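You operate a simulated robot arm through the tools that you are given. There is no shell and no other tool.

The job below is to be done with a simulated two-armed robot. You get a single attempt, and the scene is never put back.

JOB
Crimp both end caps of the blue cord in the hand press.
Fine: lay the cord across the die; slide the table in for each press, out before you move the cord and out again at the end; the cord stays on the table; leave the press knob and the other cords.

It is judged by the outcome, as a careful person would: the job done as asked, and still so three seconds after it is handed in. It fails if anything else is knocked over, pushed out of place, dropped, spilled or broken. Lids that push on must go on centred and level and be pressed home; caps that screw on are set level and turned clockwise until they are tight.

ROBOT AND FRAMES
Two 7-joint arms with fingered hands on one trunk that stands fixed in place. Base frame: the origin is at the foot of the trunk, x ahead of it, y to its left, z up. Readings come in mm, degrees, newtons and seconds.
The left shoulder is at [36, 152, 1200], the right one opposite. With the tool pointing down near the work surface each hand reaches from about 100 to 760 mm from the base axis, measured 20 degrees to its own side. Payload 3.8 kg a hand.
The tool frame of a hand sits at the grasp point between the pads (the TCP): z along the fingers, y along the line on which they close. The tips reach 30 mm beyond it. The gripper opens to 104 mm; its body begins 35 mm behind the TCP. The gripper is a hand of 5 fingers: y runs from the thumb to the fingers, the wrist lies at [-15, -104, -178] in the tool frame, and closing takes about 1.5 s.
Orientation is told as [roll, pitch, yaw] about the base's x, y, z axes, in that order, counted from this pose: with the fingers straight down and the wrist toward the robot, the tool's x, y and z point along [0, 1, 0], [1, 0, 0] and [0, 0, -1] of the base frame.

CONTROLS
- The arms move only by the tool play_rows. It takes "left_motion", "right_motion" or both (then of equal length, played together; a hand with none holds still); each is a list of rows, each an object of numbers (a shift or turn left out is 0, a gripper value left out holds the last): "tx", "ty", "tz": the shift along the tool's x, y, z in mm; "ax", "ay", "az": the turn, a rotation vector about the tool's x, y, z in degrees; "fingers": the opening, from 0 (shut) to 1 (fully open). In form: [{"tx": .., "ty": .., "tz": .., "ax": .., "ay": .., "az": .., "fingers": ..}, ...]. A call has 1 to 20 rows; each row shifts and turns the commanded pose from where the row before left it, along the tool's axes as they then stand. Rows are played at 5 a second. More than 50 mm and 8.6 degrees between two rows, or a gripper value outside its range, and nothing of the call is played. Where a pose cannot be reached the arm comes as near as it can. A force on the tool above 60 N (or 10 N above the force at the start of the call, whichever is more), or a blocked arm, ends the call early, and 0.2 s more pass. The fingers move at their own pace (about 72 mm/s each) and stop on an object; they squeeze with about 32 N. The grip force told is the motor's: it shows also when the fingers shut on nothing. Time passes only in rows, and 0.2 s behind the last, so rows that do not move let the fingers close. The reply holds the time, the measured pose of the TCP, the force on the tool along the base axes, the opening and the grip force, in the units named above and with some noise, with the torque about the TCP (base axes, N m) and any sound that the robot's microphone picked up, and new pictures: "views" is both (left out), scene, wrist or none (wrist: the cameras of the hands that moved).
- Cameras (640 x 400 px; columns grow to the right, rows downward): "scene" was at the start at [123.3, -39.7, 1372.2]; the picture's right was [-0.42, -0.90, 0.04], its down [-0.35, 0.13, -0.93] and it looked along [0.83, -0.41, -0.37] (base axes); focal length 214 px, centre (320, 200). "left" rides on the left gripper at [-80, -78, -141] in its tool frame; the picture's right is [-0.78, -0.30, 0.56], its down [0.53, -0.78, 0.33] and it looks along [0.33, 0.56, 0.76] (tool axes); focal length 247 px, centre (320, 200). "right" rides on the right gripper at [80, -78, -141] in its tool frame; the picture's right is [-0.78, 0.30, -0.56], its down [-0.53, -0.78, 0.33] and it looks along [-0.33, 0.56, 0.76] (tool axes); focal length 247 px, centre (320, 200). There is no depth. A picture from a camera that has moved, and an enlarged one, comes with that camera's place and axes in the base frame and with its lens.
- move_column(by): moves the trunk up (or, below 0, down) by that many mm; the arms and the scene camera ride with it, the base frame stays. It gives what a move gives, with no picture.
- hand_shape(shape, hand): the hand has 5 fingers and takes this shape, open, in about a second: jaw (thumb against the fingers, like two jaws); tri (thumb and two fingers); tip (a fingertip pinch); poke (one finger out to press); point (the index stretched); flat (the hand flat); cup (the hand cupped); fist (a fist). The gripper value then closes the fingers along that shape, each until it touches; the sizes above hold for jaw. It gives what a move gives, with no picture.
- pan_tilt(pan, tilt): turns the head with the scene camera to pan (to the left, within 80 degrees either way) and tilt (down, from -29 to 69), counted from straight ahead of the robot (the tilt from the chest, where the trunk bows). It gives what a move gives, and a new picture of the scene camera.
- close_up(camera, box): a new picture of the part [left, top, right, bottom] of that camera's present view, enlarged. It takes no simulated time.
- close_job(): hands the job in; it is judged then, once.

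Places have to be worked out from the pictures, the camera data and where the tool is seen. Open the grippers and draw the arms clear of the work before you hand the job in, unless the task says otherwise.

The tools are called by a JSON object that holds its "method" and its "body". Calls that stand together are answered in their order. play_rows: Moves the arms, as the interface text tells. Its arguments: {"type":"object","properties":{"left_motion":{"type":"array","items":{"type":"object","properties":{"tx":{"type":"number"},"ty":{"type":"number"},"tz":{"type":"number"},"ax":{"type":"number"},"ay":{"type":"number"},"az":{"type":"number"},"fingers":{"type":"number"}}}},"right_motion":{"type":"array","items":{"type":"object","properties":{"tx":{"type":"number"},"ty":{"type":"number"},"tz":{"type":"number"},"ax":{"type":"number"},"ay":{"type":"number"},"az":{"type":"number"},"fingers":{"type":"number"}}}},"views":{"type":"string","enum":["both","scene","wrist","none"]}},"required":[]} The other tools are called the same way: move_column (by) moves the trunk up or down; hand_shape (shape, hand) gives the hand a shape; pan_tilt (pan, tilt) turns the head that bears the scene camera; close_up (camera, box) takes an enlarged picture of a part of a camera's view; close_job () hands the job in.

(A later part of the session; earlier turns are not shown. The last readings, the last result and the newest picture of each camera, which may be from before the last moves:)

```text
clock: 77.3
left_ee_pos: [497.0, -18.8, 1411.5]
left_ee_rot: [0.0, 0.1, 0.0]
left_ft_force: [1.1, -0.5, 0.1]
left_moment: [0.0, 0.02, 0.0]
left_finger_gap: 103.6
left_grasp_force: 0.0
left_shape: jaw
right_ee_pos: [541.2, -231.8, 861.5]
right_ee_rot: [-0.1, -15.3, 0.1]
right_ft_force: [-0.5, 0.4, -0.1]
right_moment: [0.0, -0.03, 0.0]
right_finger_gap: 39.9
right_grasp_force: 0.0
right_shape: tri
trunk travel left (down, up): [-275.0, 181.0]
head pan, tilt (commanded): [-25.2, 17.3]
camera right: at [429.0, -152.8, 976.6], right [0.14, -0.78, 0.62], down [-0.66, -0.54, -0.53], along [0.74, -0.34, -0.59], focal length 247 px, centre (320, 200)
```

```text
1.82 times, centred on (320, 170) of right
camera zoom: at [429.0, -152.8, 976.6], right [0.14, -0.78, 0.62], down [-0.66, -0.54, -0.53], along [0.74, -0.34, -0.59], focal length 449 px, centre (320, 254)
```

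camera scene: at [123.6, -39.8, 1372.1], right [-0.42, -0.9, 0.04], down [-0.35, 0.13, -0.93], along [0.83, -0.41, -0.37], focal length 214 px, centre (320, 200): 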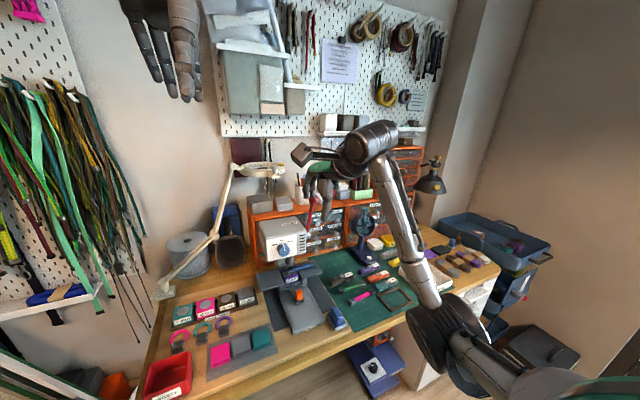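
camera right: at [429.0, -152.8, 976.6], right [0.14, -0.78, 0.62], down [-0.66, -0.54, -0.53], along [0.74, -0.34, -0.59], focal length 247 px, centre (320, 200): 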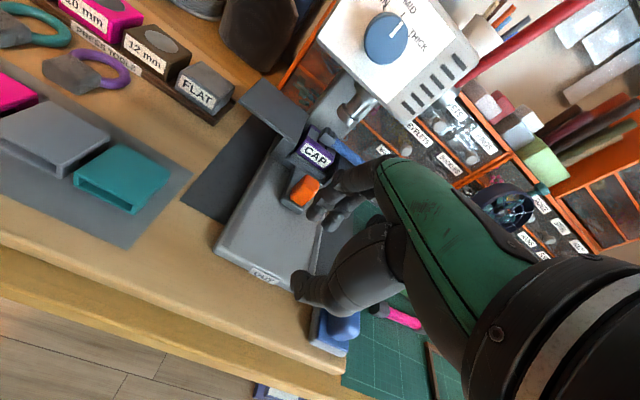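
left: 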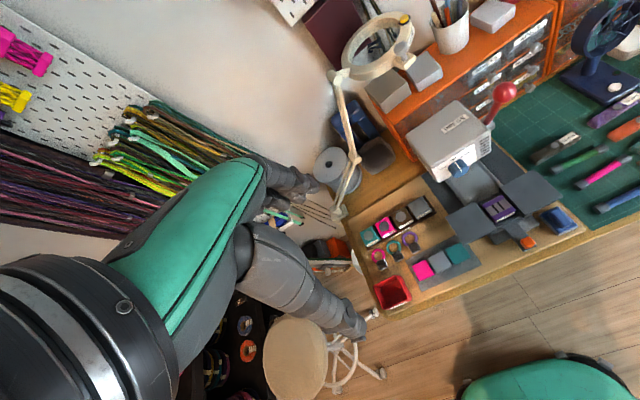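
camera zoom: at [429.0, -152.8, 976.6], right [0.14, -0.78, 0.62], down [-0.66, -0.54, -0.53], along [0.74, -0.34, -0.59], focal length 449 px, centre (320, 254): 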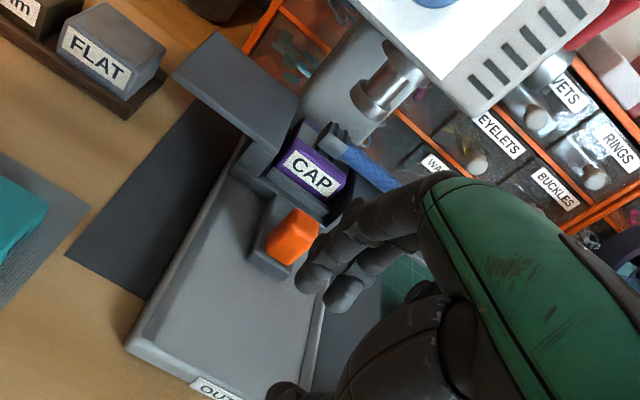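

Same pose as when I left the tab. I move forward over the tab and then down around it.

{"method": "play_rows", "body": {"right_motion": [{"ty": 23, "tz": 9.8}, {"ty": 23, "tz": 9.8}, {"ty": 23, "tz": 9.8}, {"ty": 23, "tz": 9.8}, {}, {"tz": 10}, {"tz": 10}, {"tz": 8}, {"tz": 5}, {}], "views": "wrist"}}

{"method": "close_up", "body": {"camera": "right", "box": [200, 80, 440, 280]}}

{"method": "close_up", "body": {"camera": "scene", "box": [250, 220, 350, 320]}}

```text
clock: 79.5
left_ee_pos: [497.7, -17.4, 1410.9]
left_ee_rot: [0.1, 0.0, 0.0]
left_ft_force: [0.1, 0.6, -0.7]
left_moment: [0.02, 0.01, 0.01]
left_finger_gap: 103.3
left_grasp_force: 0.0
left_shape: jaw
right_ee_pos: [649.0, -232.8, 817.5]
right_ee_rot: [-0.1, -15.4, 0.0]
right_ft_force: [-0.4, 0.1, -0.4]
right_moment: [0.01, -0.02, 0.0]
right_finger_gap: 39.6
right_grasp_force: 0.0
right_shape: tri
trunk travel left (down, up): [-275.0, 181.0]
head pan, tilt (commanded): [-25.2, 17.3]
camera right: at [537.3, -152.9, 933.6], right [0.14, -0.77, 0.62], down [-0.66, -0.54, -0.53], along [0.74, -0.34, -0.59], focal length 247 px, centre (320, 200)
```

right: 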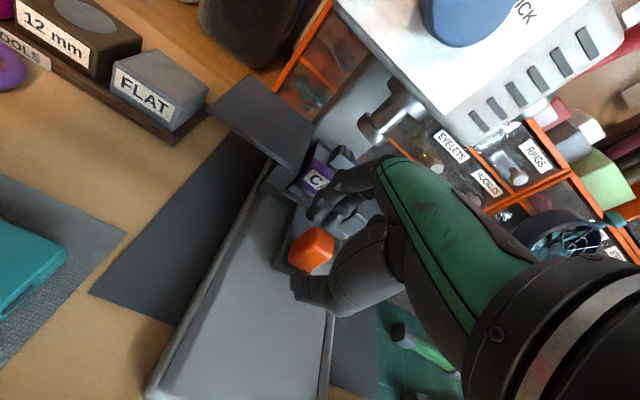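

```text
2.00 times, centred on (320, 180) of right
camera zoom: at [537.3, -152.9, 933.6], right [0.14, -0.77, 0.62], down [-0.66, -0.54, -0.53], along [0.74, -0.34, -0.59], focal length 494 px, centre (320, 240)
```

zoom: 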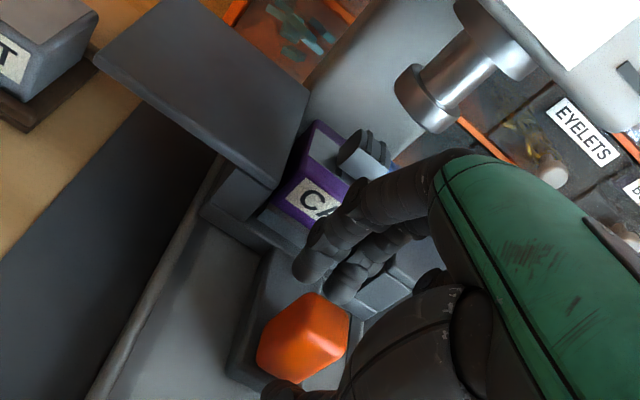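

```text
4.00 times, centred on (300, 270) of scene
camera zoom: at [123.4, -39.6, 1372.1], right [-0.42, -0.9, 0.04], down [-0.35, 0.13, -0.93], along [0.83, -0.41, -0.37], focal length 858 px, centre (400, -80)
```

zoom: 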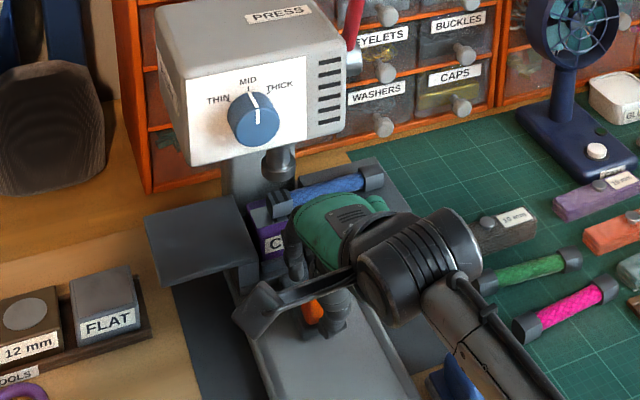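

The fork is around the tab as before. I close on it and pull the table out, first 60 mm.

{"method": "play_rows", "body": {"right_motion": [{"tz": 1.5}, {"fingers": 0.25}, {"fingers": 0.12}, {"fingers": 0.05}, {}, {}, {}, {"ty": -1.93, "tz": -0.52}, {"ty": -3.86, "tz": -1.04}, {"ty": -5.8, "tz": -1.56}, {"ty": -5.8, "tz": -1.56}, {"ty": -5.8, "tz": -1.56}, {"ty": -5.8, "tz": -1.56}, {"ty": -5.8, "tz": -1.56}, {"ty": -5.8, "tz": -1.56}, {"ty": -5.8, "tz": -1.56}, {"ty": -5.8, "tz": -1.56}, {"ty": -3.86, "tz": -1.04}, {"ty": -1.93, "tz": -0.52}, {}], "views": "wrist"}}

{"method": "close_up", "body": {"camera": "scene", "box": [250, 230, 350, 330]}}

```text
clock: 83.7
left_ee_pos: [497.8, -18.3, 1411.7]
left_ee_rot: [0.0, -0.1, -0.1]
left_ft_force: [-0.6, -0.3, 0.2]
left_moment: [0.01, -0.02, 0.04]
left_finger_gap: 103.6
left_grasp_force: 0.1
left_shape: jaw
right_ee_pos: [589.5, -232.7, 815.8]
right_ee_rot: [-0.2, -15.4, 0.1]
right_ft_force: [3.0, 1.2, -1.0]
right_moment: [0.07, 0.12, -0.02]
right_finger_gap: 13.2
right_grasp_force: 31.8
right_shape: tri
trunk travel left (down, up): [-275.0, 181.0]
head pan, tilt (commanded): [-25.2, 17.3]
camera right: at [477.6, -152.8, 931.6], right [0.14, -0.78, 0.62], down [-0.66, -0.54, -0.53], along [0.74, -0.34, -0.59], focal length 247 px, centre (320, 200)
```

right: 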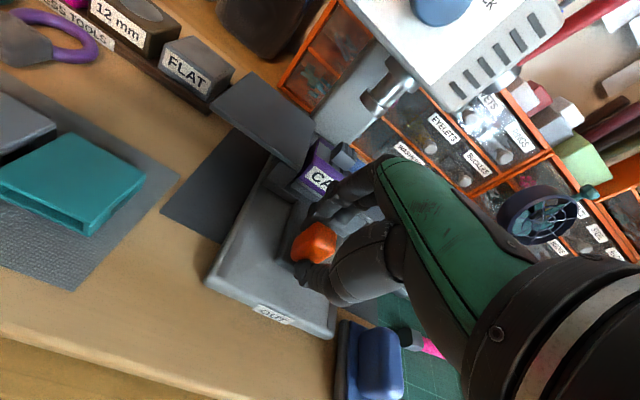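

```text
4.00 times, centred on (300, 280) of scene
camera zoom: at [123.8, -39.4, 1372.1], right [-0.42, -0.9, 0.04], down [-0.35, 0.13, -0.93], along [0.83, -0.41, -0.37], focal length 858 px, centre (400, -120)
```

zoom: 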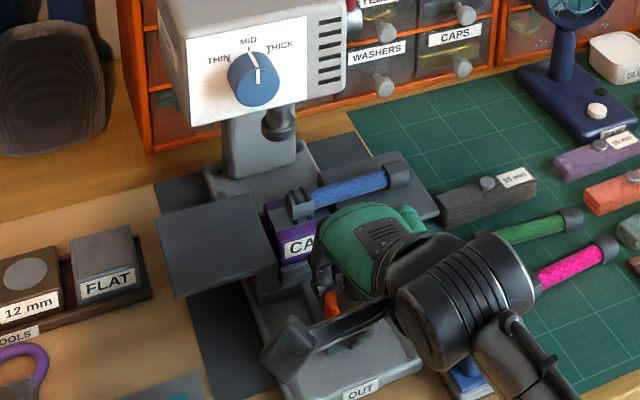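

The table comes out smoothly with the cord in place. I pull it the rest of the way to the out-stop.

{"method": "play_rows", "body": {"right_motion": [{"ty": -1.93, "tz": -0.52}, {"ty": -3.86, "tz": -1.04}, {"ty": -5.8, "tz": -1.56}, {"ty": -5.8, "tz": -1.56}, {"ty": -5.8, "tz": -1.56}, {"ty": -5.8, "tz": -1.56}, {"ty": -5.8, "tz": -1.56}, {"ty": -5.8, "tz": -1.56}, {"ty": -5.8, "tz": -1.56}, {"ty": -5.8, "tz": -1.56}, {"ty": -5.8, "tz": -1.56}, {"ty": -3.86, "tz": -1.04}, {"ty": -3.86, "tz": -1.04}, {"ty": -2.5, "tz": -0.67}, {}], "views": "wrist"}}

{"method": "close_up", "body": {"camera": "scene", "box": [250, 230, 350, 330]}}

```text
clock: 86.9
left_ee_pos: [496.6, -17.4, 1411.2]
left_ee_rot: [0.0, 0.0, 0.0]
left_ft_force: [0.5, -0.2, 0.7]
left_moment: [0.01, -0.01, 0.02]
left_finger_gap: 103.5
left_grasp_force: 0.0
left_shape: jaw
right_ee_pos: [520.0, -232.2, 815.7]
right_ee_rot: [-0.1, -15.2, 0.0]
right_ft_force: [-0.9, -0.2, -1.1]
right_moment: [0.04, 0.17, -0.04]
right_finger_gap: 13.0
right_grasp_force: 31.9
right_shape: tri
trunk travel left (down, up): [-275.0, 181.0]
head pan, tilt (commanded): [-25.2, 17.3]
camera right: at [406.4, -152.6, 931.7], right [0.14, -0.78, 0.62], down [-0.66, -0.54, -0.53], along [0.74, -0.34, -0.59], focal length 247 px, centre (320, 200)
```

right: 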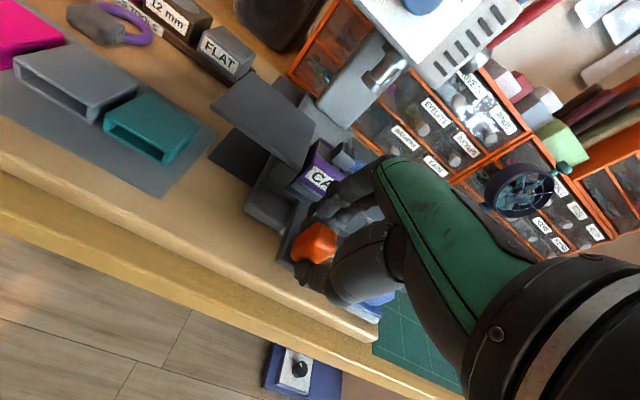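

```text
4.00 times, centred on (300, 280) of scene
camera zoom: at [123.4, -39.6, 1372.1], right [-0.42, -0.9, 0.04], down [-0.35, 0.13, -0.93], along [0.83, -0.41, -0.37], focal length 858 px, centre (400, -120)
```

zoom: 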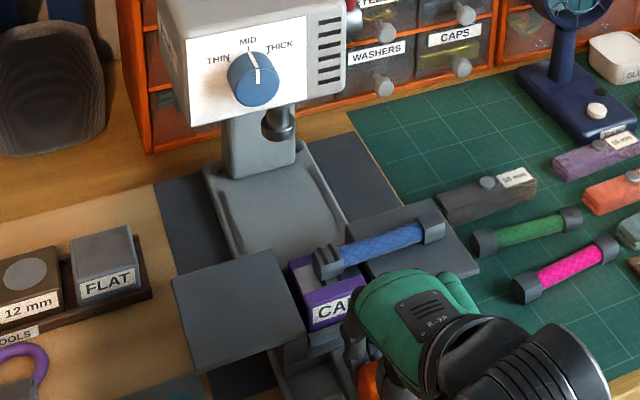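

The table is about where it started, but no stop was felt; I pull gently a few mm more to be sure it is fully out.

{"method": "play_rows", "body": {"right_motion": [{"ty": -1.93, "tz": -0.52}, {"ty": -1.93, "tz": -0.52}, {"ty": -1.93, "tz": -0.52}, {}], "views": "none"}}

```text
clock: 87.9
left_ee_pos: [499.2, -18.6, 1410.9]
left_ee_rot: [0.1, 0.1, 0.1]
left_ft_force: [0.4, 0.7, -0.2]
left_moment: [-0.02, 0.0, 0.0]
left_finger_gap: 103.5
left_grasp_force: 0.0
left_shape: jaw
right_ee_pos: [516.2, -232.8, 814.9]
right_ee_rot: [-0.1, -15.3, 0.0]
right_ft_force: [9.9, -0.8, -2.8]
right_moment: [-0.02, -0.15, 0.02]
right_finger_gap: 13.2
right_grasp_force: 31.9
right_shape: tri
trunk travel left (down, up): [-275.0, 181.0]
head pan, tilt (commanded): [-25.2, 17.3]
```

The out-stop is felt (10 N). I open, lift off the tab, level the hand and go back above the cord's middle.

{"method": "play_rows", "body": {"right_motion": [{"ty": 1.5, "fingers": 0.15}, {"fingers": 0.25}, {"fingers": 0.38}, {}, {"tz": -12}, {"tz": -12}, {"tz": -12}, {"tz": -20}, {"tz": -20}, {"tz": -20}, {"ax": 7.65}, {"ax": 7.65}, {"ty": 21.5, "tx": -6.4}, {"ty": 21.5, "tx": -6.4}, {"ty": 21.5, "tx": -6.4}, {"ty": 21.5, "tx": -6.4}, {"ty": 21.5, "tx": -6.4}, {"ty": 21.5, "tx": -6.4}, {}], "views": "wrist"}}

{"method": "close_up", "body": {"camera": "scene", "box": [260, 260, 360, 330]}}

{"method": "close_up", "body": {"camera": "right", "box": [140, 110, 400, 320]}}

```text
clock: 91.9
left_ee_pos: [496.1, -19.6, 1412.7]
left_ee_rot: [0.0, 0.0, 0.0]
left_ft_force: [0.0, 0.4, 0.3]
left_moment: [0.03, 0.01, 0.0]
left_finger_gap: 103.8
left_grasp_force: 0.1
left_shape: jaw
right_ee_pos: [618.0, -269.5, 910.3]
right_ee_rot: [-0.1, -0.1, 0.0]
right_ft_force: [-0.5, -0.3, -0.3]
right_moment: [0.03, -0.03, -0.03]
right_finger_gap: 39.2
right_grasp_force: 0.0
right_shape: tri
trunk travel left (down, up): [-275.0, 181.0]
head pan, tilt (commanded): [-25.2, 17.3]
camera right: at [539.7, -191.5, 1051.5], right [0.29, -0.78, 0.56], down [-0.78, -0.54, -0.33], along [0.56, -0.34, -0.76], focal length 247 px, centre (320, 200)
```

right: 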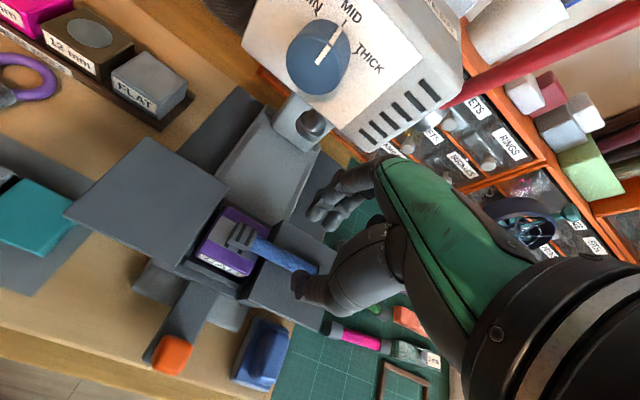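

```text
5.71 times, centred on (310, 295) of scene
camera zoom: at [123.1, -39.7, 1372.2], right [-0.42, -0.9, 0.04], down [-0.35, 0.13, -0.93], along [0.83, -0.41, -0.37], focal length 1226 px, centre (377, -343)
```

zoom: 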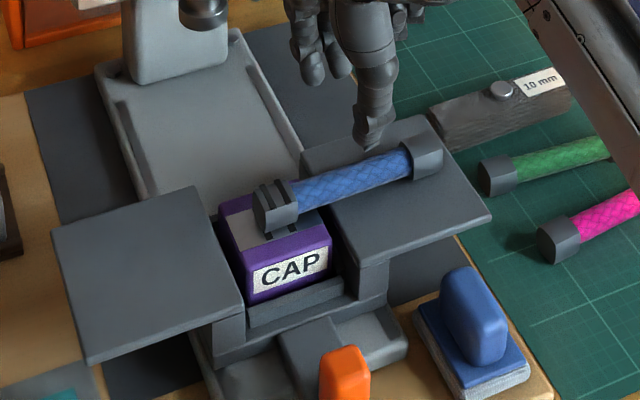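

```text
1.90 times, centred on (270, 215) of right
camera zoom: at [539.7, -191.5, 1051.5], right [0.29, -0.78, 0.56], down [-0.78, -0.54, -0.33], along [0.56, -0.34, -0.76], focal length 470 px, centre (415, 171)
```

zoom: 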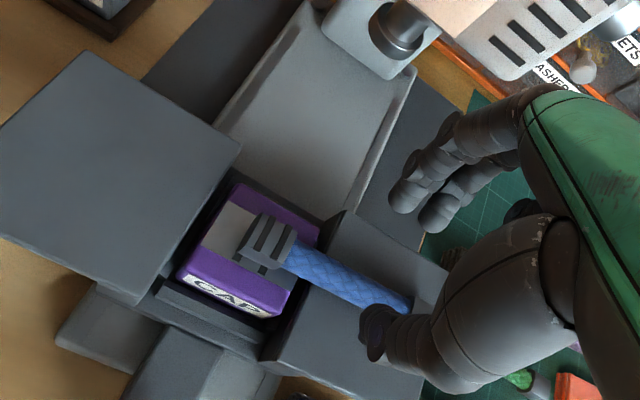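

The cord lies exactly where it was, left cap crimped and centred on the die. Cap-to-cap spacing comes out at about 95 mm, so I regrip the cord at (622,-271) and will shift it 95 mm to the left.

{"method": "play_rows", "body": {"right_motion": [{"ty": 2, "tx": -0.7}, {"ty": 2, "tx": -0.7}, {"tz": 15}, {"tz": 15}, {"tz": 15}, {"tz": 8}, {"tz": 4}, {"tz": 3}, {}], "views": "wrist"}}

{"method": "close_up", "body": {"camera": "right", "box": [180, 130, 400, 310]}}

{"method": "close_up", "body": {"camera": "scene", "box": [270, 265, 350, 325]}}

```text
clock: 93.9
left_ee_pos: [497.2, -18.0, 1411.2]
left_ee_rot: [-0.1, 0.1, 0.0]
left_ft_force: [0.2, -0.1, -0.4]
left_moment: [-0.04, 0.01, 0.01]
left_finger_gap: 103.5
left_grasp_force: 0.0
left_shape: jaw
right_ee_pos: [622.4, -271.7, 847.8]
right_ee_rot: [-0.1, 0.0, -0.1]
right_ft_force: [0.6, 0.6, -0.3]
right_moment: [0.02, 0.0, 0.0]
right_finger_gap: 39.0
right_grasp_force: 0.0
right_shape: tri
trunk travel left (down, up): [-275.0, 181.0]
head pan, tilt (commanded): [-25.2, 17.3]
camera right: at [544.3, -192.4, 990.2], right [0.3, -0.78, 0.56], down [-0.78, -0.54, -0.33], along [0.56, -0.34, -0.76], focal length 247 px, centre (320, 200)
```

right: 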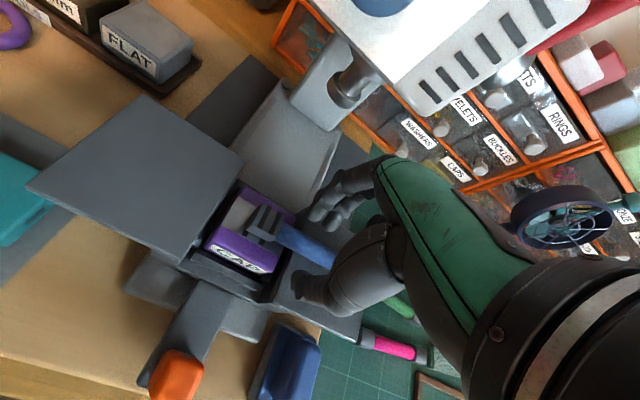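

```text
2.22 times, centred on (290, 220) of right
camera zoom: at [544.3, -192.4, 990.2], right [0.3, -0.78, 0.56], down [-0.78, -0.54, -0.33], along [0.56, -0.34, -0.76], focal length 549 px, centre (387, 156)
```

zoom: 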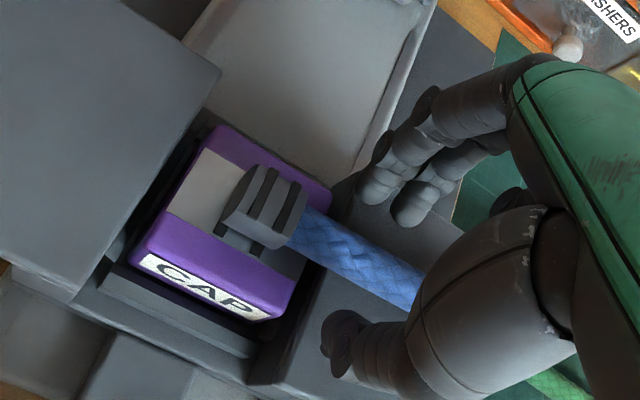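

```text
6.67 times, centred on (310, 295) of scene
camera zoom: at [123.4, -39.7, 1372.1], right [-0.42, -0.9, 0.04], down [-0.35, 0.13, -0.93], along [0.83, -0.41, -0.37], focal length 1430 px, centre (387, -433)
```

zoom: 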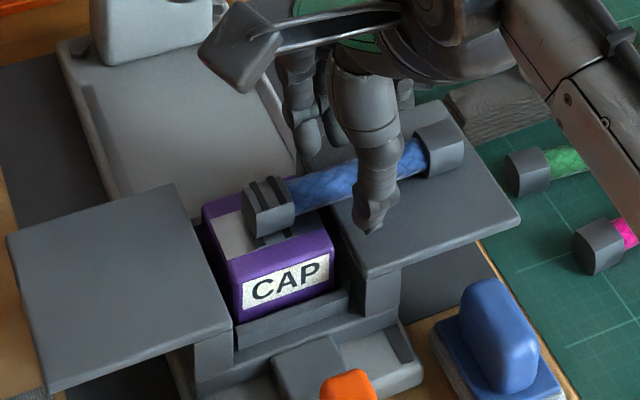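

The fingers straddle the cord; I close on it and lift 20 mm.

{"method": "play_rows", "body": {"right_motion": [{"fingers": 0.25}, {"fingers": 0.12}, {"fingers": 0.0}, {}, {}, {}, {"tz": -5}, {"tz": -7}, {"tz": -8}, {}], "views": "wrist"}}

{"method": "close_up", "body": {"camera": "right", "box": [180, 130, 400, 310]}}

{"method": "close_up", "body": {"camera": "scene", "box": [270, 255, 350, 315]}}

```text
clock: 96.1
left_ee_pos: [497.1, -18.7, 1411.5]
left_ee_rot: [0.0, 0.1, -0.1]
left_ft_force: [-1.0, 0.3, 0.0]
left_moment: [0.01, 0.01, 0.01]
left_finger_gap: 103.4
left_grasp_force: 0.1
left_shape: jaw
right_ee_pos: [622.0, -271.7, 868.8]
right_ee_rot: [-0.1, -0.1, 0.0]
right_ft_force: [-0.3, 0.2, 0.7]
right_moment: [0.05, 0.01, 0.01]
right_finger_gap: 10.0
right_grasp_force: 32.1
right_shape: tri
trunk travel left (down, up): [-275.0, 181.0]
head pan, tilt (commanded): [-25.2, 17.3]
camera right: at [544.3, -192.4, 1010.8], right [0.29, -0.78, 0.56], down [-0.78, -0.54, -0.33], along [0.56, -0.34, -0.76], focal length 247 px, centre (320, 200)
```

right: 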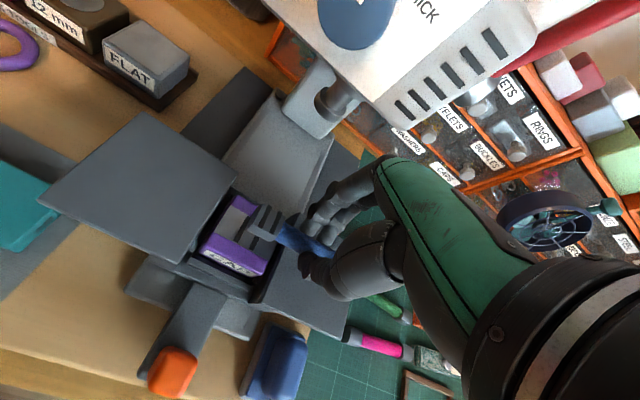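

```text
2.22 times, centred on (290, 220) of right
camera zoom: at [544.3, -192.4, 1010.8], right [0.29, -0.78, 0.56], down [-0.78, -0.54, -0.33], along [0.56, -0.34, -0.76], focal length 549 px, centre (387, 156)
```

zoom: 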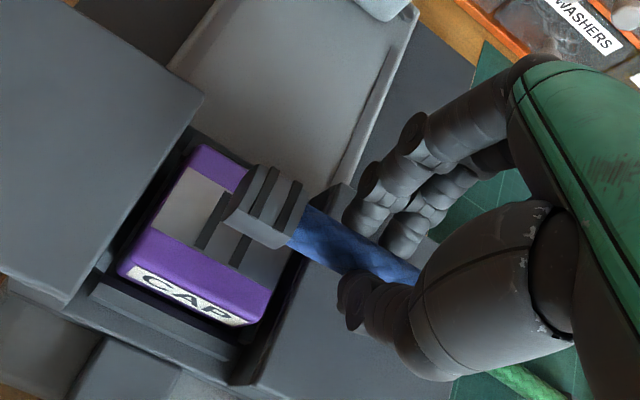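

```text
6.67 times, centred on (310, 285) of scene
camera zoom: at [123.5, -39.7, 1372.1], right [-0.42, -0.9, 0.04], down [-0.35, 0.13, -0.93], along [0.83, -0.41, -0.37], focal length 1430 px, centre (387, -367)
```

zoom: 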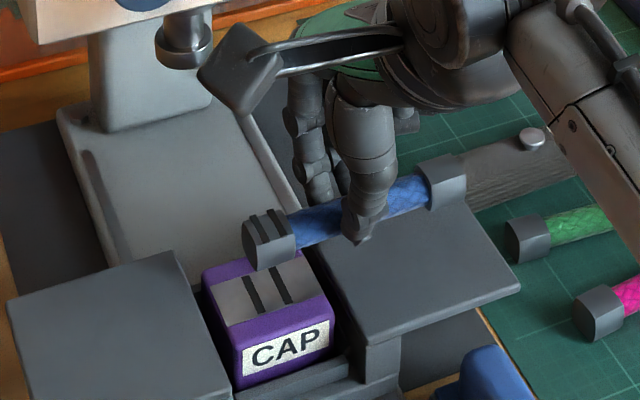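

The cord is held level. I shift it 95 mm to the left (+y) at this height, keeping well below and in front of the dial.

{"method": "play_rows", "body": {"right_motion": [{"tx": 8}, {"tx": 12}, {"tx": 12}, {"tx": 12}, {"tx": 12}, {"tx": 12}, {"tx": 12}, {"tx": 9}, {"tx": 6}, {}], "views": "wrist"}}

{"method": "close_up", "body": {"camera": "right", "box": [180, 130, 420, 330]}}

{"method": "close_up", "body": {"camera": "scene", "box": [260, 255, 340, 315]}}

{"method": "close_up", "body": {"camera": "left", "box": [400, 150, 560, 260]}}

```text
clock: 98.3
left_ee_pos: [497.5, -18.3, 1411.3]
left_ee_rot: [0.0, 0.0, 0.0]
left_ft_force: [0.1, -1.3, -1.0]
left_moment: [0.01, 0.0, 0.04]
left_finger_gap: 103.4
left_grasp_force: 0.0
left_shape: jaw
right_ee_pos: [621.7, -176.5, 868.0]
right_ee_rot: [0.0, -0.2, 0.0]
right_ft_force: [0.0, -0.1, -1.2]
right_moment: [0.03, 0.02, 0.0]
right_finger_gap: 10.5
right_grasp_force: 32.4
right_shape: tri
trunk travel left (down, up): [-275.0, 181.0]
head pan, tilt (commanded): [-25.2, 17.3]
camera right: at [543.8, -97.6, 1010.3], right [0.3, -0.78, 0.56], down [-0.78, -0.54, -0.33], along [0.56, -0.34, -0.76], focal length 247 px, centre (320, 200)
```

right: 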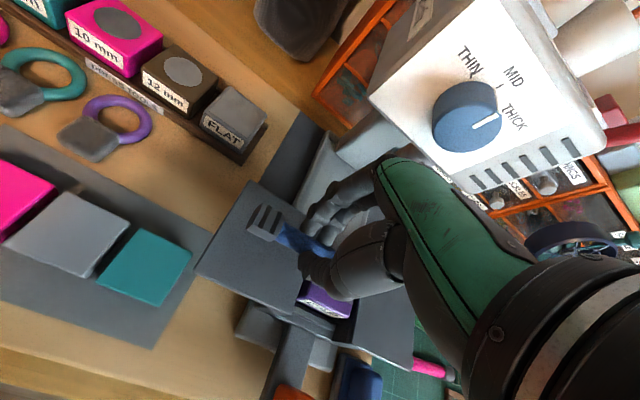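

```text
2.00 times, centred on (300, 230) of right
camera zoom: at [543.8, -97.6, 1010.3], right [0.3, -0.78, 0.56], down [-0.78, -0.54, -0.33], along [0.56, -0.34, -0.76], focal length 494 px, centre (360, 140)
```

zoom: 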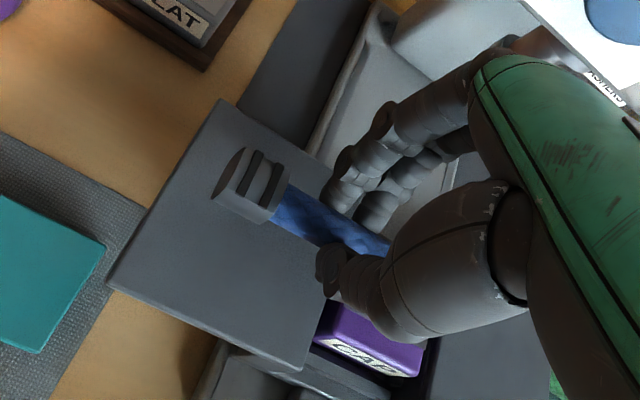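

```text
6.67 times, centred on (300, 285) of scene
camera zoom: at [123.5, -39.7, 1372.1], right [-0.42, -0.9, 0.04], down [-0.35, 0.13, -0.93], along [0.83, -0.41, -0.37], focal length 1430 px, centre (453, -367)
```

zoom: 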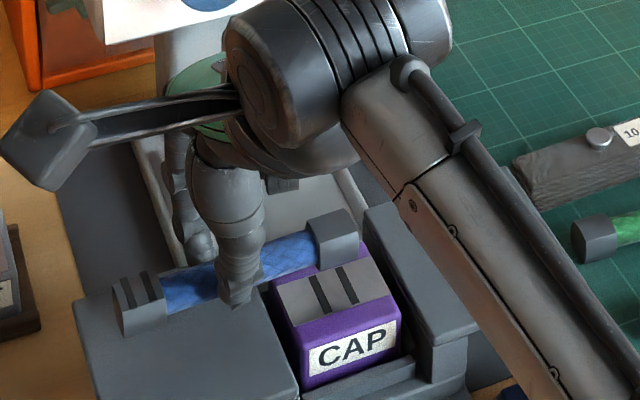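

```text
3.64 times, centred on (480, 205) of left
camera zoom: at [418.6, -98.2, 1551.9], right [-0.3, -0.78, -0.56], down [-0.78, 0.53, -0.33], along [0.56, 0.33, -0.76], focal length 898 px, centre (-262, 182)
```

zoom: 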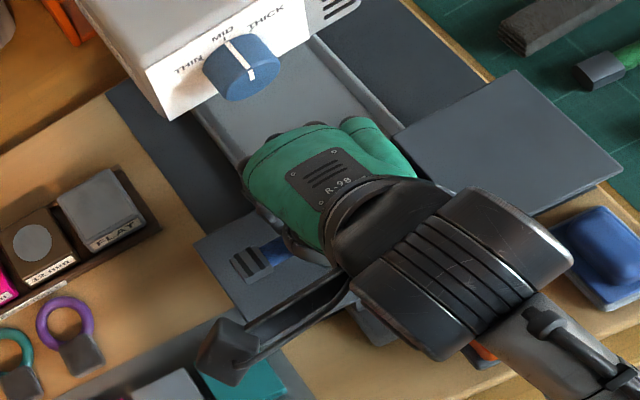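

The uncrimped right cap is now over the die (predicted (615,-231) against die centre (617.6,-232)). I nudge 2 mm forward and lower until contact.

{"method": "play_rows", "body": {"right_motion": [{"ty": 2}, {"tz": 6}, {"tz": 6}, {"tz": 4}, {"tz": 2}, {"tz": 1.5}, {"tz": 1.5}, {}], "views": "none"}}

{"method": "close_up", "body": {"camera": "scene", "box": [260, 260, 340, 320]}}

{"method": "close_up", "body": {"camera": "right", "box": [180, 130, 420, 330]}}

```text
clock: 100.1
left_ee_pos: [497.7, -17.5, 1412.5]
left_ee_rot: [0.0, -0.1, 0.0]
left_ft_force: [0.8, -0.6, 0.1]
left_moment: [-0.01, 0.04, -0.01]
left_finger_gap: 103.5
left_grasp_force: 0.0
left_shape: jaw
right_ee_pos: [625.2, -177.8, 848.6]
right_ee_rot: [-0.1, -0.2, 0.0]
right_ft_force: [0.1, 0.1, 3.3]
right_moment: [0.03, 0.0, 0.01]
right_finger_gap: 10.6
right_grasp_force: 31.3
right_shape: tri
trunk travel left (down, up): [-275.0, 181.0]
head pan, tilt (commanded): [-25.2, 17.3]
```

```text
6.67 times, centred on (300, 290) of scene
camera zoom: at [123.0, -39.5, 1372.2], right [-0.42, -0.9, 0.04], down [-0.35, 0.13, -0.93], along [0.83, -0.41, -0.37], focal length 1430 px, centre (453, -400)
```

zoom: 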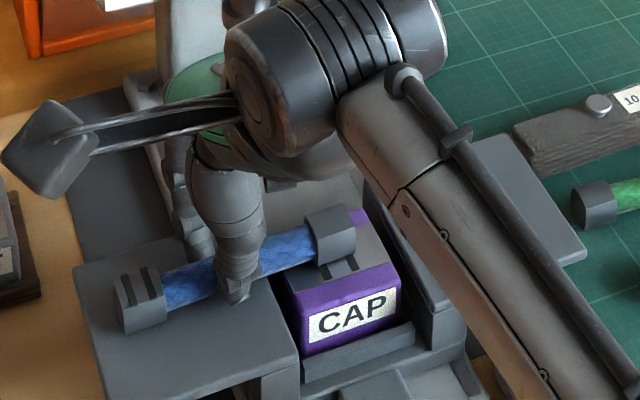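

```text
2.00 times, centred on (300, 230) of right
camera zoom: at [546.0, -97.4, 989.7], right [0.29, -0.78, 0.56], down [-0.78, -0.54, -0.33], along [0.56, -0.34, -0.76], focal length 494 px, centre (360, 140)
```

zoom: 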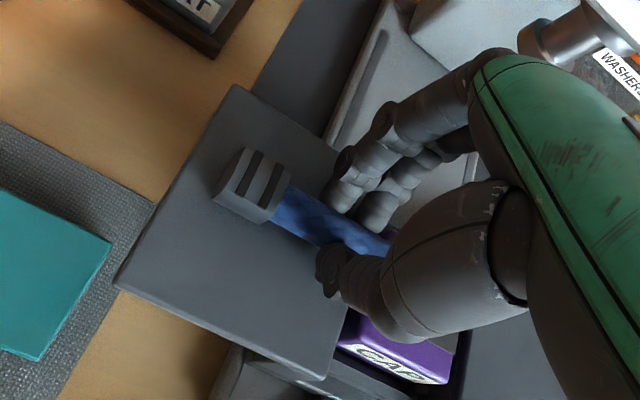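

Contact at 3 N with the cap centred over the die's slots. I release and lift off.

{"method": "play_rows", "body": {"right_motion": [{"tz": -1.2}, {"fingers": 0.12}, {"fingers": 0.2}, {"fingers": 0.3}, {"fingers": 0.4}, {}, {"tz": -10}, {"tz": -15}, {}], "views": "wrist"}}

{"method": "close_up", "body": {"camera": "right", "box": [180, 130, 420, 330]}}

{"method": "close_up", "body": {"camera": "scene", "box": [260, 240, 360, 320]}}

```text
clock: 102.1
left_ee_pos: [496.8, -17.9, 1411.0]
left_ee_rot: [-0.1, -0.1, 0.0]
left_ft_force: [0.2, -0.2, 1.0]
left_moment: [0.0, 0.02, 0.01]
left_finger_gap: 103.5
left_grasp_force: 0.0
left_shape: jaw
right_ee_pos: [622.6, -176.3, 872.9]
right_ee_rot: [-0.1, -0.1, 0.0]
right_ft_force: [-0.6, -0.3, -0.8]
right_moment: [0.01, -0.03, -0.01]
right_finger_gap: 41.1
right_grasp_force: 0.0
right_shape: tri
trunk travel left (down, up): [-275.0, 181.0]
head pan, tilt (commanded): [-25.2, 17.3]
camera right: at [546.1, -97.5, 1015.5], right [0.3, -0.78, 0.56], down [-0.78, -0.54, -0.33], along [0.56, -0.34, -0.76], focal length 247 px, centre (320, 200)
```

right: 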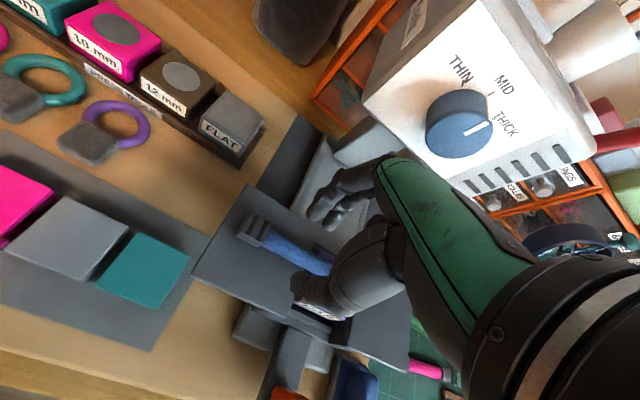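

```text
2.00 times, centred on (300, 230) of right
camera zoom: at [546.1, -97.5, 1015.5], right [0.3, -0.78, 0.56], down [-0.78, -0.54, -0.33], along [0.56, -0.34, -0.76], focal length 494 px, centre (360, 140)
```

zoom: 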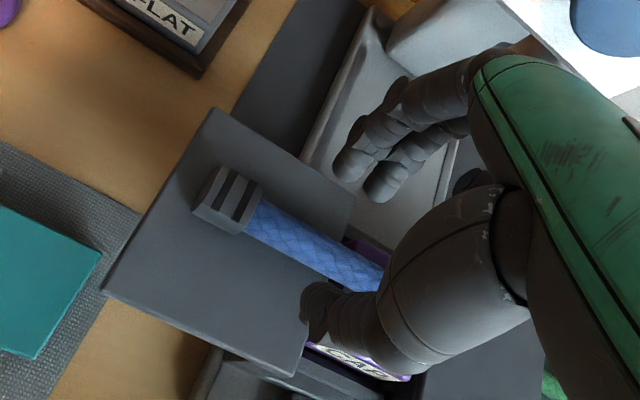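

```text
5.00 times, centred on (310, 280) of scene
camera zoom: at [123.5, -39.7, 1372.1], right [-0.42, -0.9, 0.04], down [-0.35, 0.13, -0.93], along [0.83, -0.41, -0.37], focal length 1072 px, centre (370, -200)
```

zoom: 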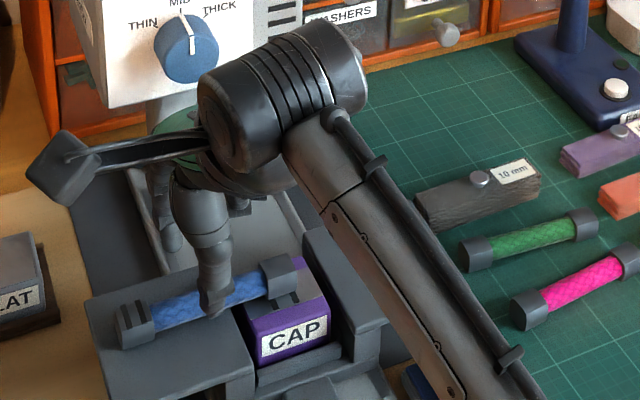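

The cord now lies with its right cap on the die and the rest on the left wing. I back the hand away clear of the dial, tilt it 15° and go above the tab.

{"method": "play_rows", "body": {"right_motion": [{"tz": -14}, {"ty": -24, "tx": -10.8, "tz": -4}, {"ty": -24, "tx": -10.8, "tz": -4}, {"ty": -24, "tx": -10.8, "tz": -4}, {"ty": -24, "tx": -10.8, "tz": -4}, {"ty": -24, "tx": -10.8, "tz": -4}, {"ax": -7.6}, {"ax": -7.6}, {}], "views": "wrist"}}

{"method": "close_up", "body": {"camera": "scene", "box": [260, 260, 350, 330]}}

{"method": "close_up", "body": {"camera": "right", "box": [160, 110, 400, 310]}}

```text
clock: 104.1
left_ee_pos: [497.5, -18.2, 1411.5]
left_ee_rot: [0.1, 0.0, 0.0]
left_ft_force: [0.6, 0.4, 0.4]
left_moment: [0.01, 0.01, 0.01]
left_finger_gap: 103.7
left_grasp_force: 0.1
left_shape: jaw
right_ee_pos: [504.2, -230.6, 908.2]
right_ee_rot: [-0.1, -15.3, 0.0]
right_ft_force: [0.5, 0.2, 0.0]
right_moment: [0.03, -0.01, 0.0]
right_finger_gap: 41.5
right_grasp_force: 0.1
right_shape: tri
trunk travel left (down, up): [-275.0, 181.0]
head pan, tilt (commanded): [-25.2, 17.3]
camera right: at [392.0, -151.1, 1024.1], right [0.14, -0.78, 0.62], down [-0.66, -0.54, -0.53], along [0.74, -0.34, -0.59], focal length 247 px, centre (320, 200)
```

right: 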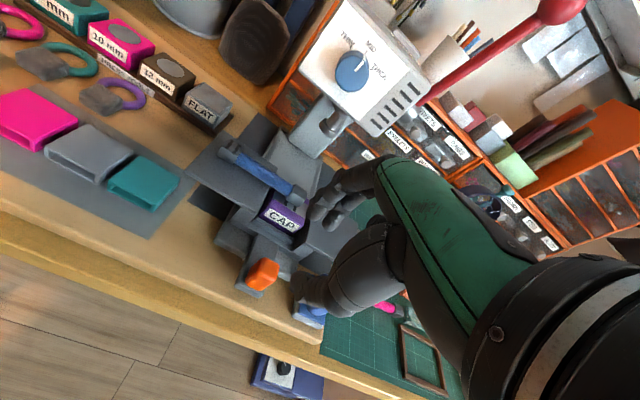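

```text
5.71 times, centred on (305, 295) of scene
camera zoom: at [123.7, -39.6, 1372.1], right [-0.42, -0.9, 0.04], down [-0.35, 0.13, -0.93], along [0.83, -0.41, -0.37], focal length 1226 px, centre (406, -343)
```

zoom: 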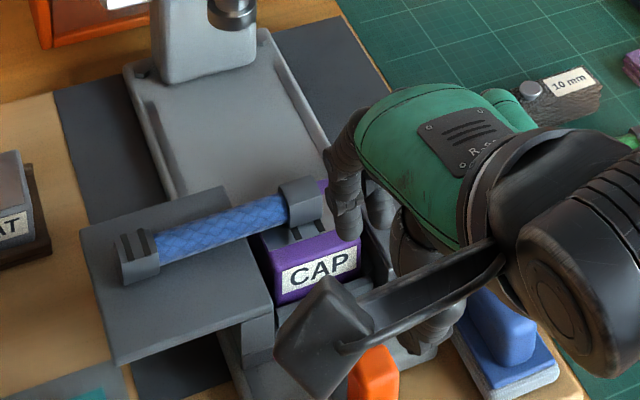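

```text
2.00 times, centred on (280, 210) of right
camera zoom: at [392.0, -151.1, 1024.1], right [0.14, -0.78, 0.62], down [-0.66, -0.54, -0.53], along [0.74, -0.34, -0.59], focal length 494 px, centre (400, 180)
```

zoom: 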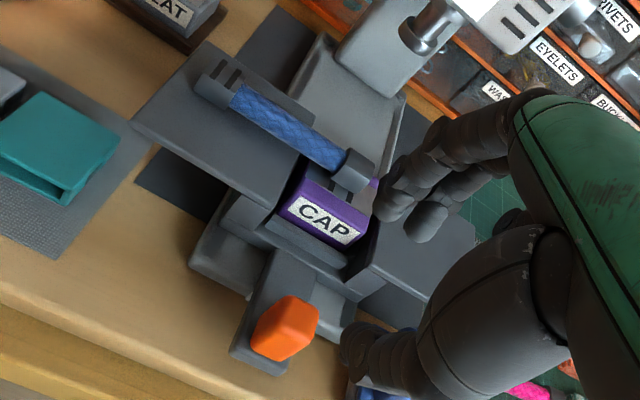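

I check how well the second cap is centred on the die with tighter close-ups.

{"method": "close_up", "body": {"camera": "scene", "box": [285, 265, 325, 300]}}

{"method": "close_up", "body": {"camera": "right", "box": [250, 150, 330, 250]}}

{"method": "close_up", "body": {"camera": "left", "box": [440, 160, 540, 240]}}

```text
11.43 times, centred on (305, 282) of scene
camera zoom: at [123.7, -39.6, 1372.1], right [-0.42, -0.9, 0.04], down [-0.35, 0.13, -0.93], along [0.83, -0.41, -0.37], focal length 2451 px, centre (491, -743)
```

zoom: 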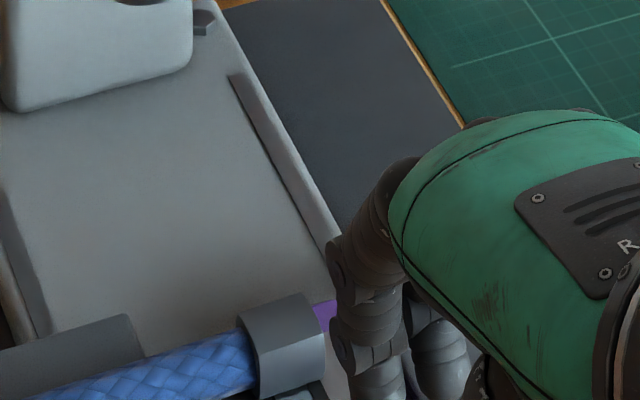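

```text
4.00 times, centred on (290, 200) of right
camera zoom: at [392.0, -151.1, 1024.1], right [0.14, -0.78, 0.62], down [-0.66, -0.54, -0.53], along [0.74, -0.34, -0.59], focal length 988 px, centre (440, 200)
```

zoom: 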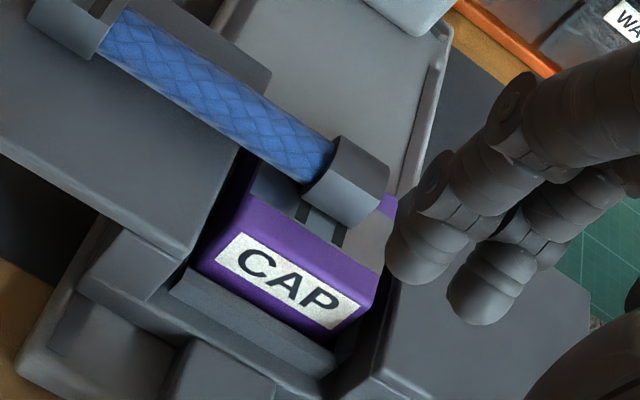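

```text
5.00 times, centred on (490, 200) of left
camera zoom: at [418.8, -98.1, 1551.9], right [-0.3, -0.78, -0.56], down [-0.78, 0.53, -0.33], along [0.56, 0.33, -0.76], focal length 1235 px, centre (-530, 200)
```

zoom: 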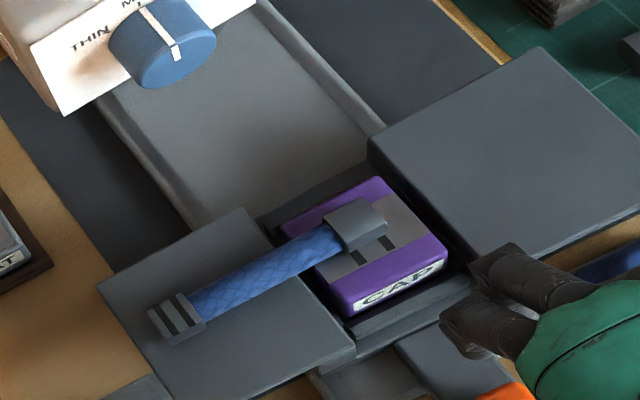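

The left-camera view shows the cap about 5 mm too far back on the die and 1–2 mm left. I'll re-grip and correct it; first I go back over the cord by the same path.

{"method": "play_rows", "body": {"right_motion": [{"ax": 7.65}, {"ax": 7.65}, {"ty": 23.8, "tx": 10.7, "tz": 4}, {"ty": 23.8, "tx": 10.7, "tz": 4}, {"ty": 23.8, "tx": 10.7, "tz": 4}, {"ty": 23.8, "tx": 10.7, "tz": 4}, {"ty": 23.8, "tx": 10.7, "tz": 4}, {}, {"tz": 14}, {"tz": 14}, {"tz": 8}, {"tz": 3.5}, {}], "views": "wrist"}}

{"method": "close_up", "body": {"camera": "right", "box": [180, 130, 420, 330]}}

{"method": "close_up", "body": {"camera": "scene", "box": [260, 250, 360, 330]}}

```text
clock: 106.9
left_ee_pos: [498.1, -19.3, 1411.7]
left_ee_rot: [0.1, 0.0, 0.0]
left_ft_force: [-0.6, 1.1, 0.5]
left_moment: [-0.01, 0.0, 0.01]
left_finger_gap: 103.6
left_grasp_force: 0.0
left_shape: jaw
right_ee_pos: [621.9, -178.2, 848.6]
right_ee_rot: [-0.1, 0.0, 0.0]
right_ft_force: [-0.7, 0.7, -0.4]
right_moment: [0.04, 0.01, 0.02]
right_finger_gap: 41.4
right_grasp_force: 0.1
right_shape: tri
trunk travel left (down, up): [-275.0, 181.0]
head pan, tilt (commanded): [-25.2, 17.3]
camera right: at [545.1, -97.8, 990.2], right [0.3, -0.78, 0.56], down [-0.78, -0.54, -0.33], along [0.56, -0.34, -0.76], focal length 247 px, centre (320, 200)
```

right: 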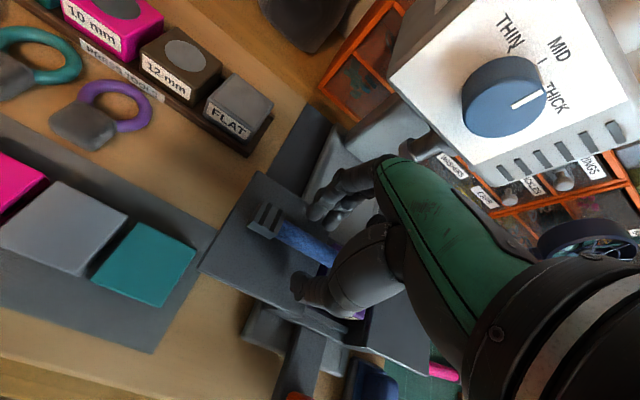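

```text
2.00 times, centred on (300, 230) of right
camera zoom: at [545.1, -97.8, 990.2], right [0.3, -0.78, 0.56], down [-0.78, -0.54, -0.33], along [0.56, -0.34, -0.76], focal length 494 px, centre (360, 140)
```

zoom: 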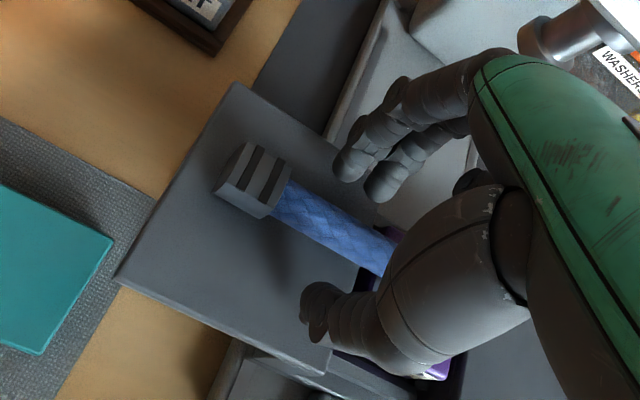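

```text
5.00 times, centred on (310, 290) of scene
camera zoom: at [123.4, -39.6, 1372.1], right [-0.42, -0.9, 0.04], down [-0.35, 0.13, -0.93], along [0.83, -0.41, -0.37], focal length 1072 px, centre (370, -250)
```

zoom: 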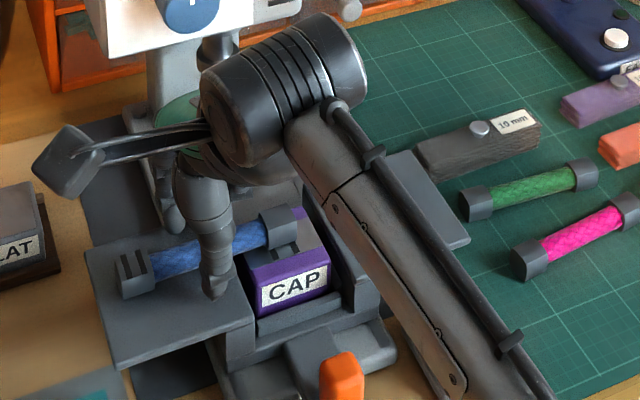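

I close on the cord, lift 8 mm, shift 3.5 mm back toward the robot and 1.5 mm right, and set it down again.

{"method": "play_rows", "body": {"right_motion": [{"fingers": 0.25}, {"fingers": 0.12}, {"fingers": 0.0}, {}, {}, {}, {"tz": -4}, {"tz": -4}, {"ty": -2, "tx": -0.8}, {"ty": -1.5, "tx": -0.7}, {}, {"tz": 4}, {"tz": 2.5}, {"tz": 1.5}, {"tz": 0.7}, {}], "views": "none"}}

{"method": "close_up", "body": {"camera": "scene", "box": [260, 250, 360, 330]}}

```text
clock: 110.3
left_ee_pos: [497.2, -18.2, 1412.0]
left_ee_rot: [0.0, -0.1, 0.0]
left_ft_force: [-0.4, 0.4, -0.7]
left_moment: [0.02, 0.02, -0.02]
left_finger_gap: 103.5
left_grasp_force: 0.1
left_shape: jaw
right_ee_pos: [620.4, -178.1, 847.2]
right_ee_rot: [0.0, -0.1, 0.0]
right_ft_force: [-0.3, -0.4, 4.0]
right_moment: [-0.02, -0.06, 0.0]
right_finger_gap: 10.6
right_grasp_force: 32.3
right_shape: tri
trunk travel left (down, up): [-275.0, 181.0]
head pan, tilt (commanded): [-25.2, 17.3]
```

```text
5.00 times, centred on (310, 290) of scene
camera zoom: at [122.9, -39.5, 1372.2], right [-0.42, -0.9, 0.04], down [-0.35, 0.13, -0.93], along [0.83, -0.41, -0.37], focal length 1072 px, centre (370, -250)
```

zoom: 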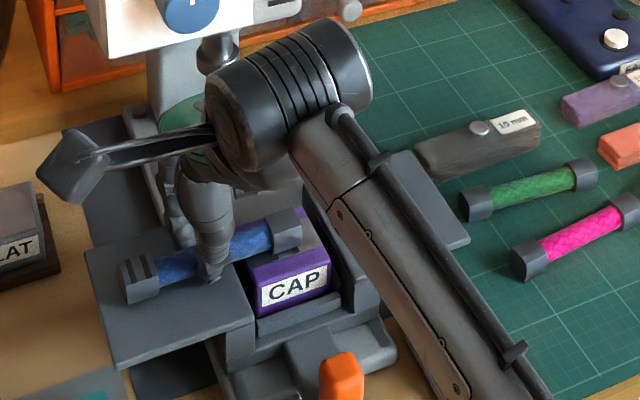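

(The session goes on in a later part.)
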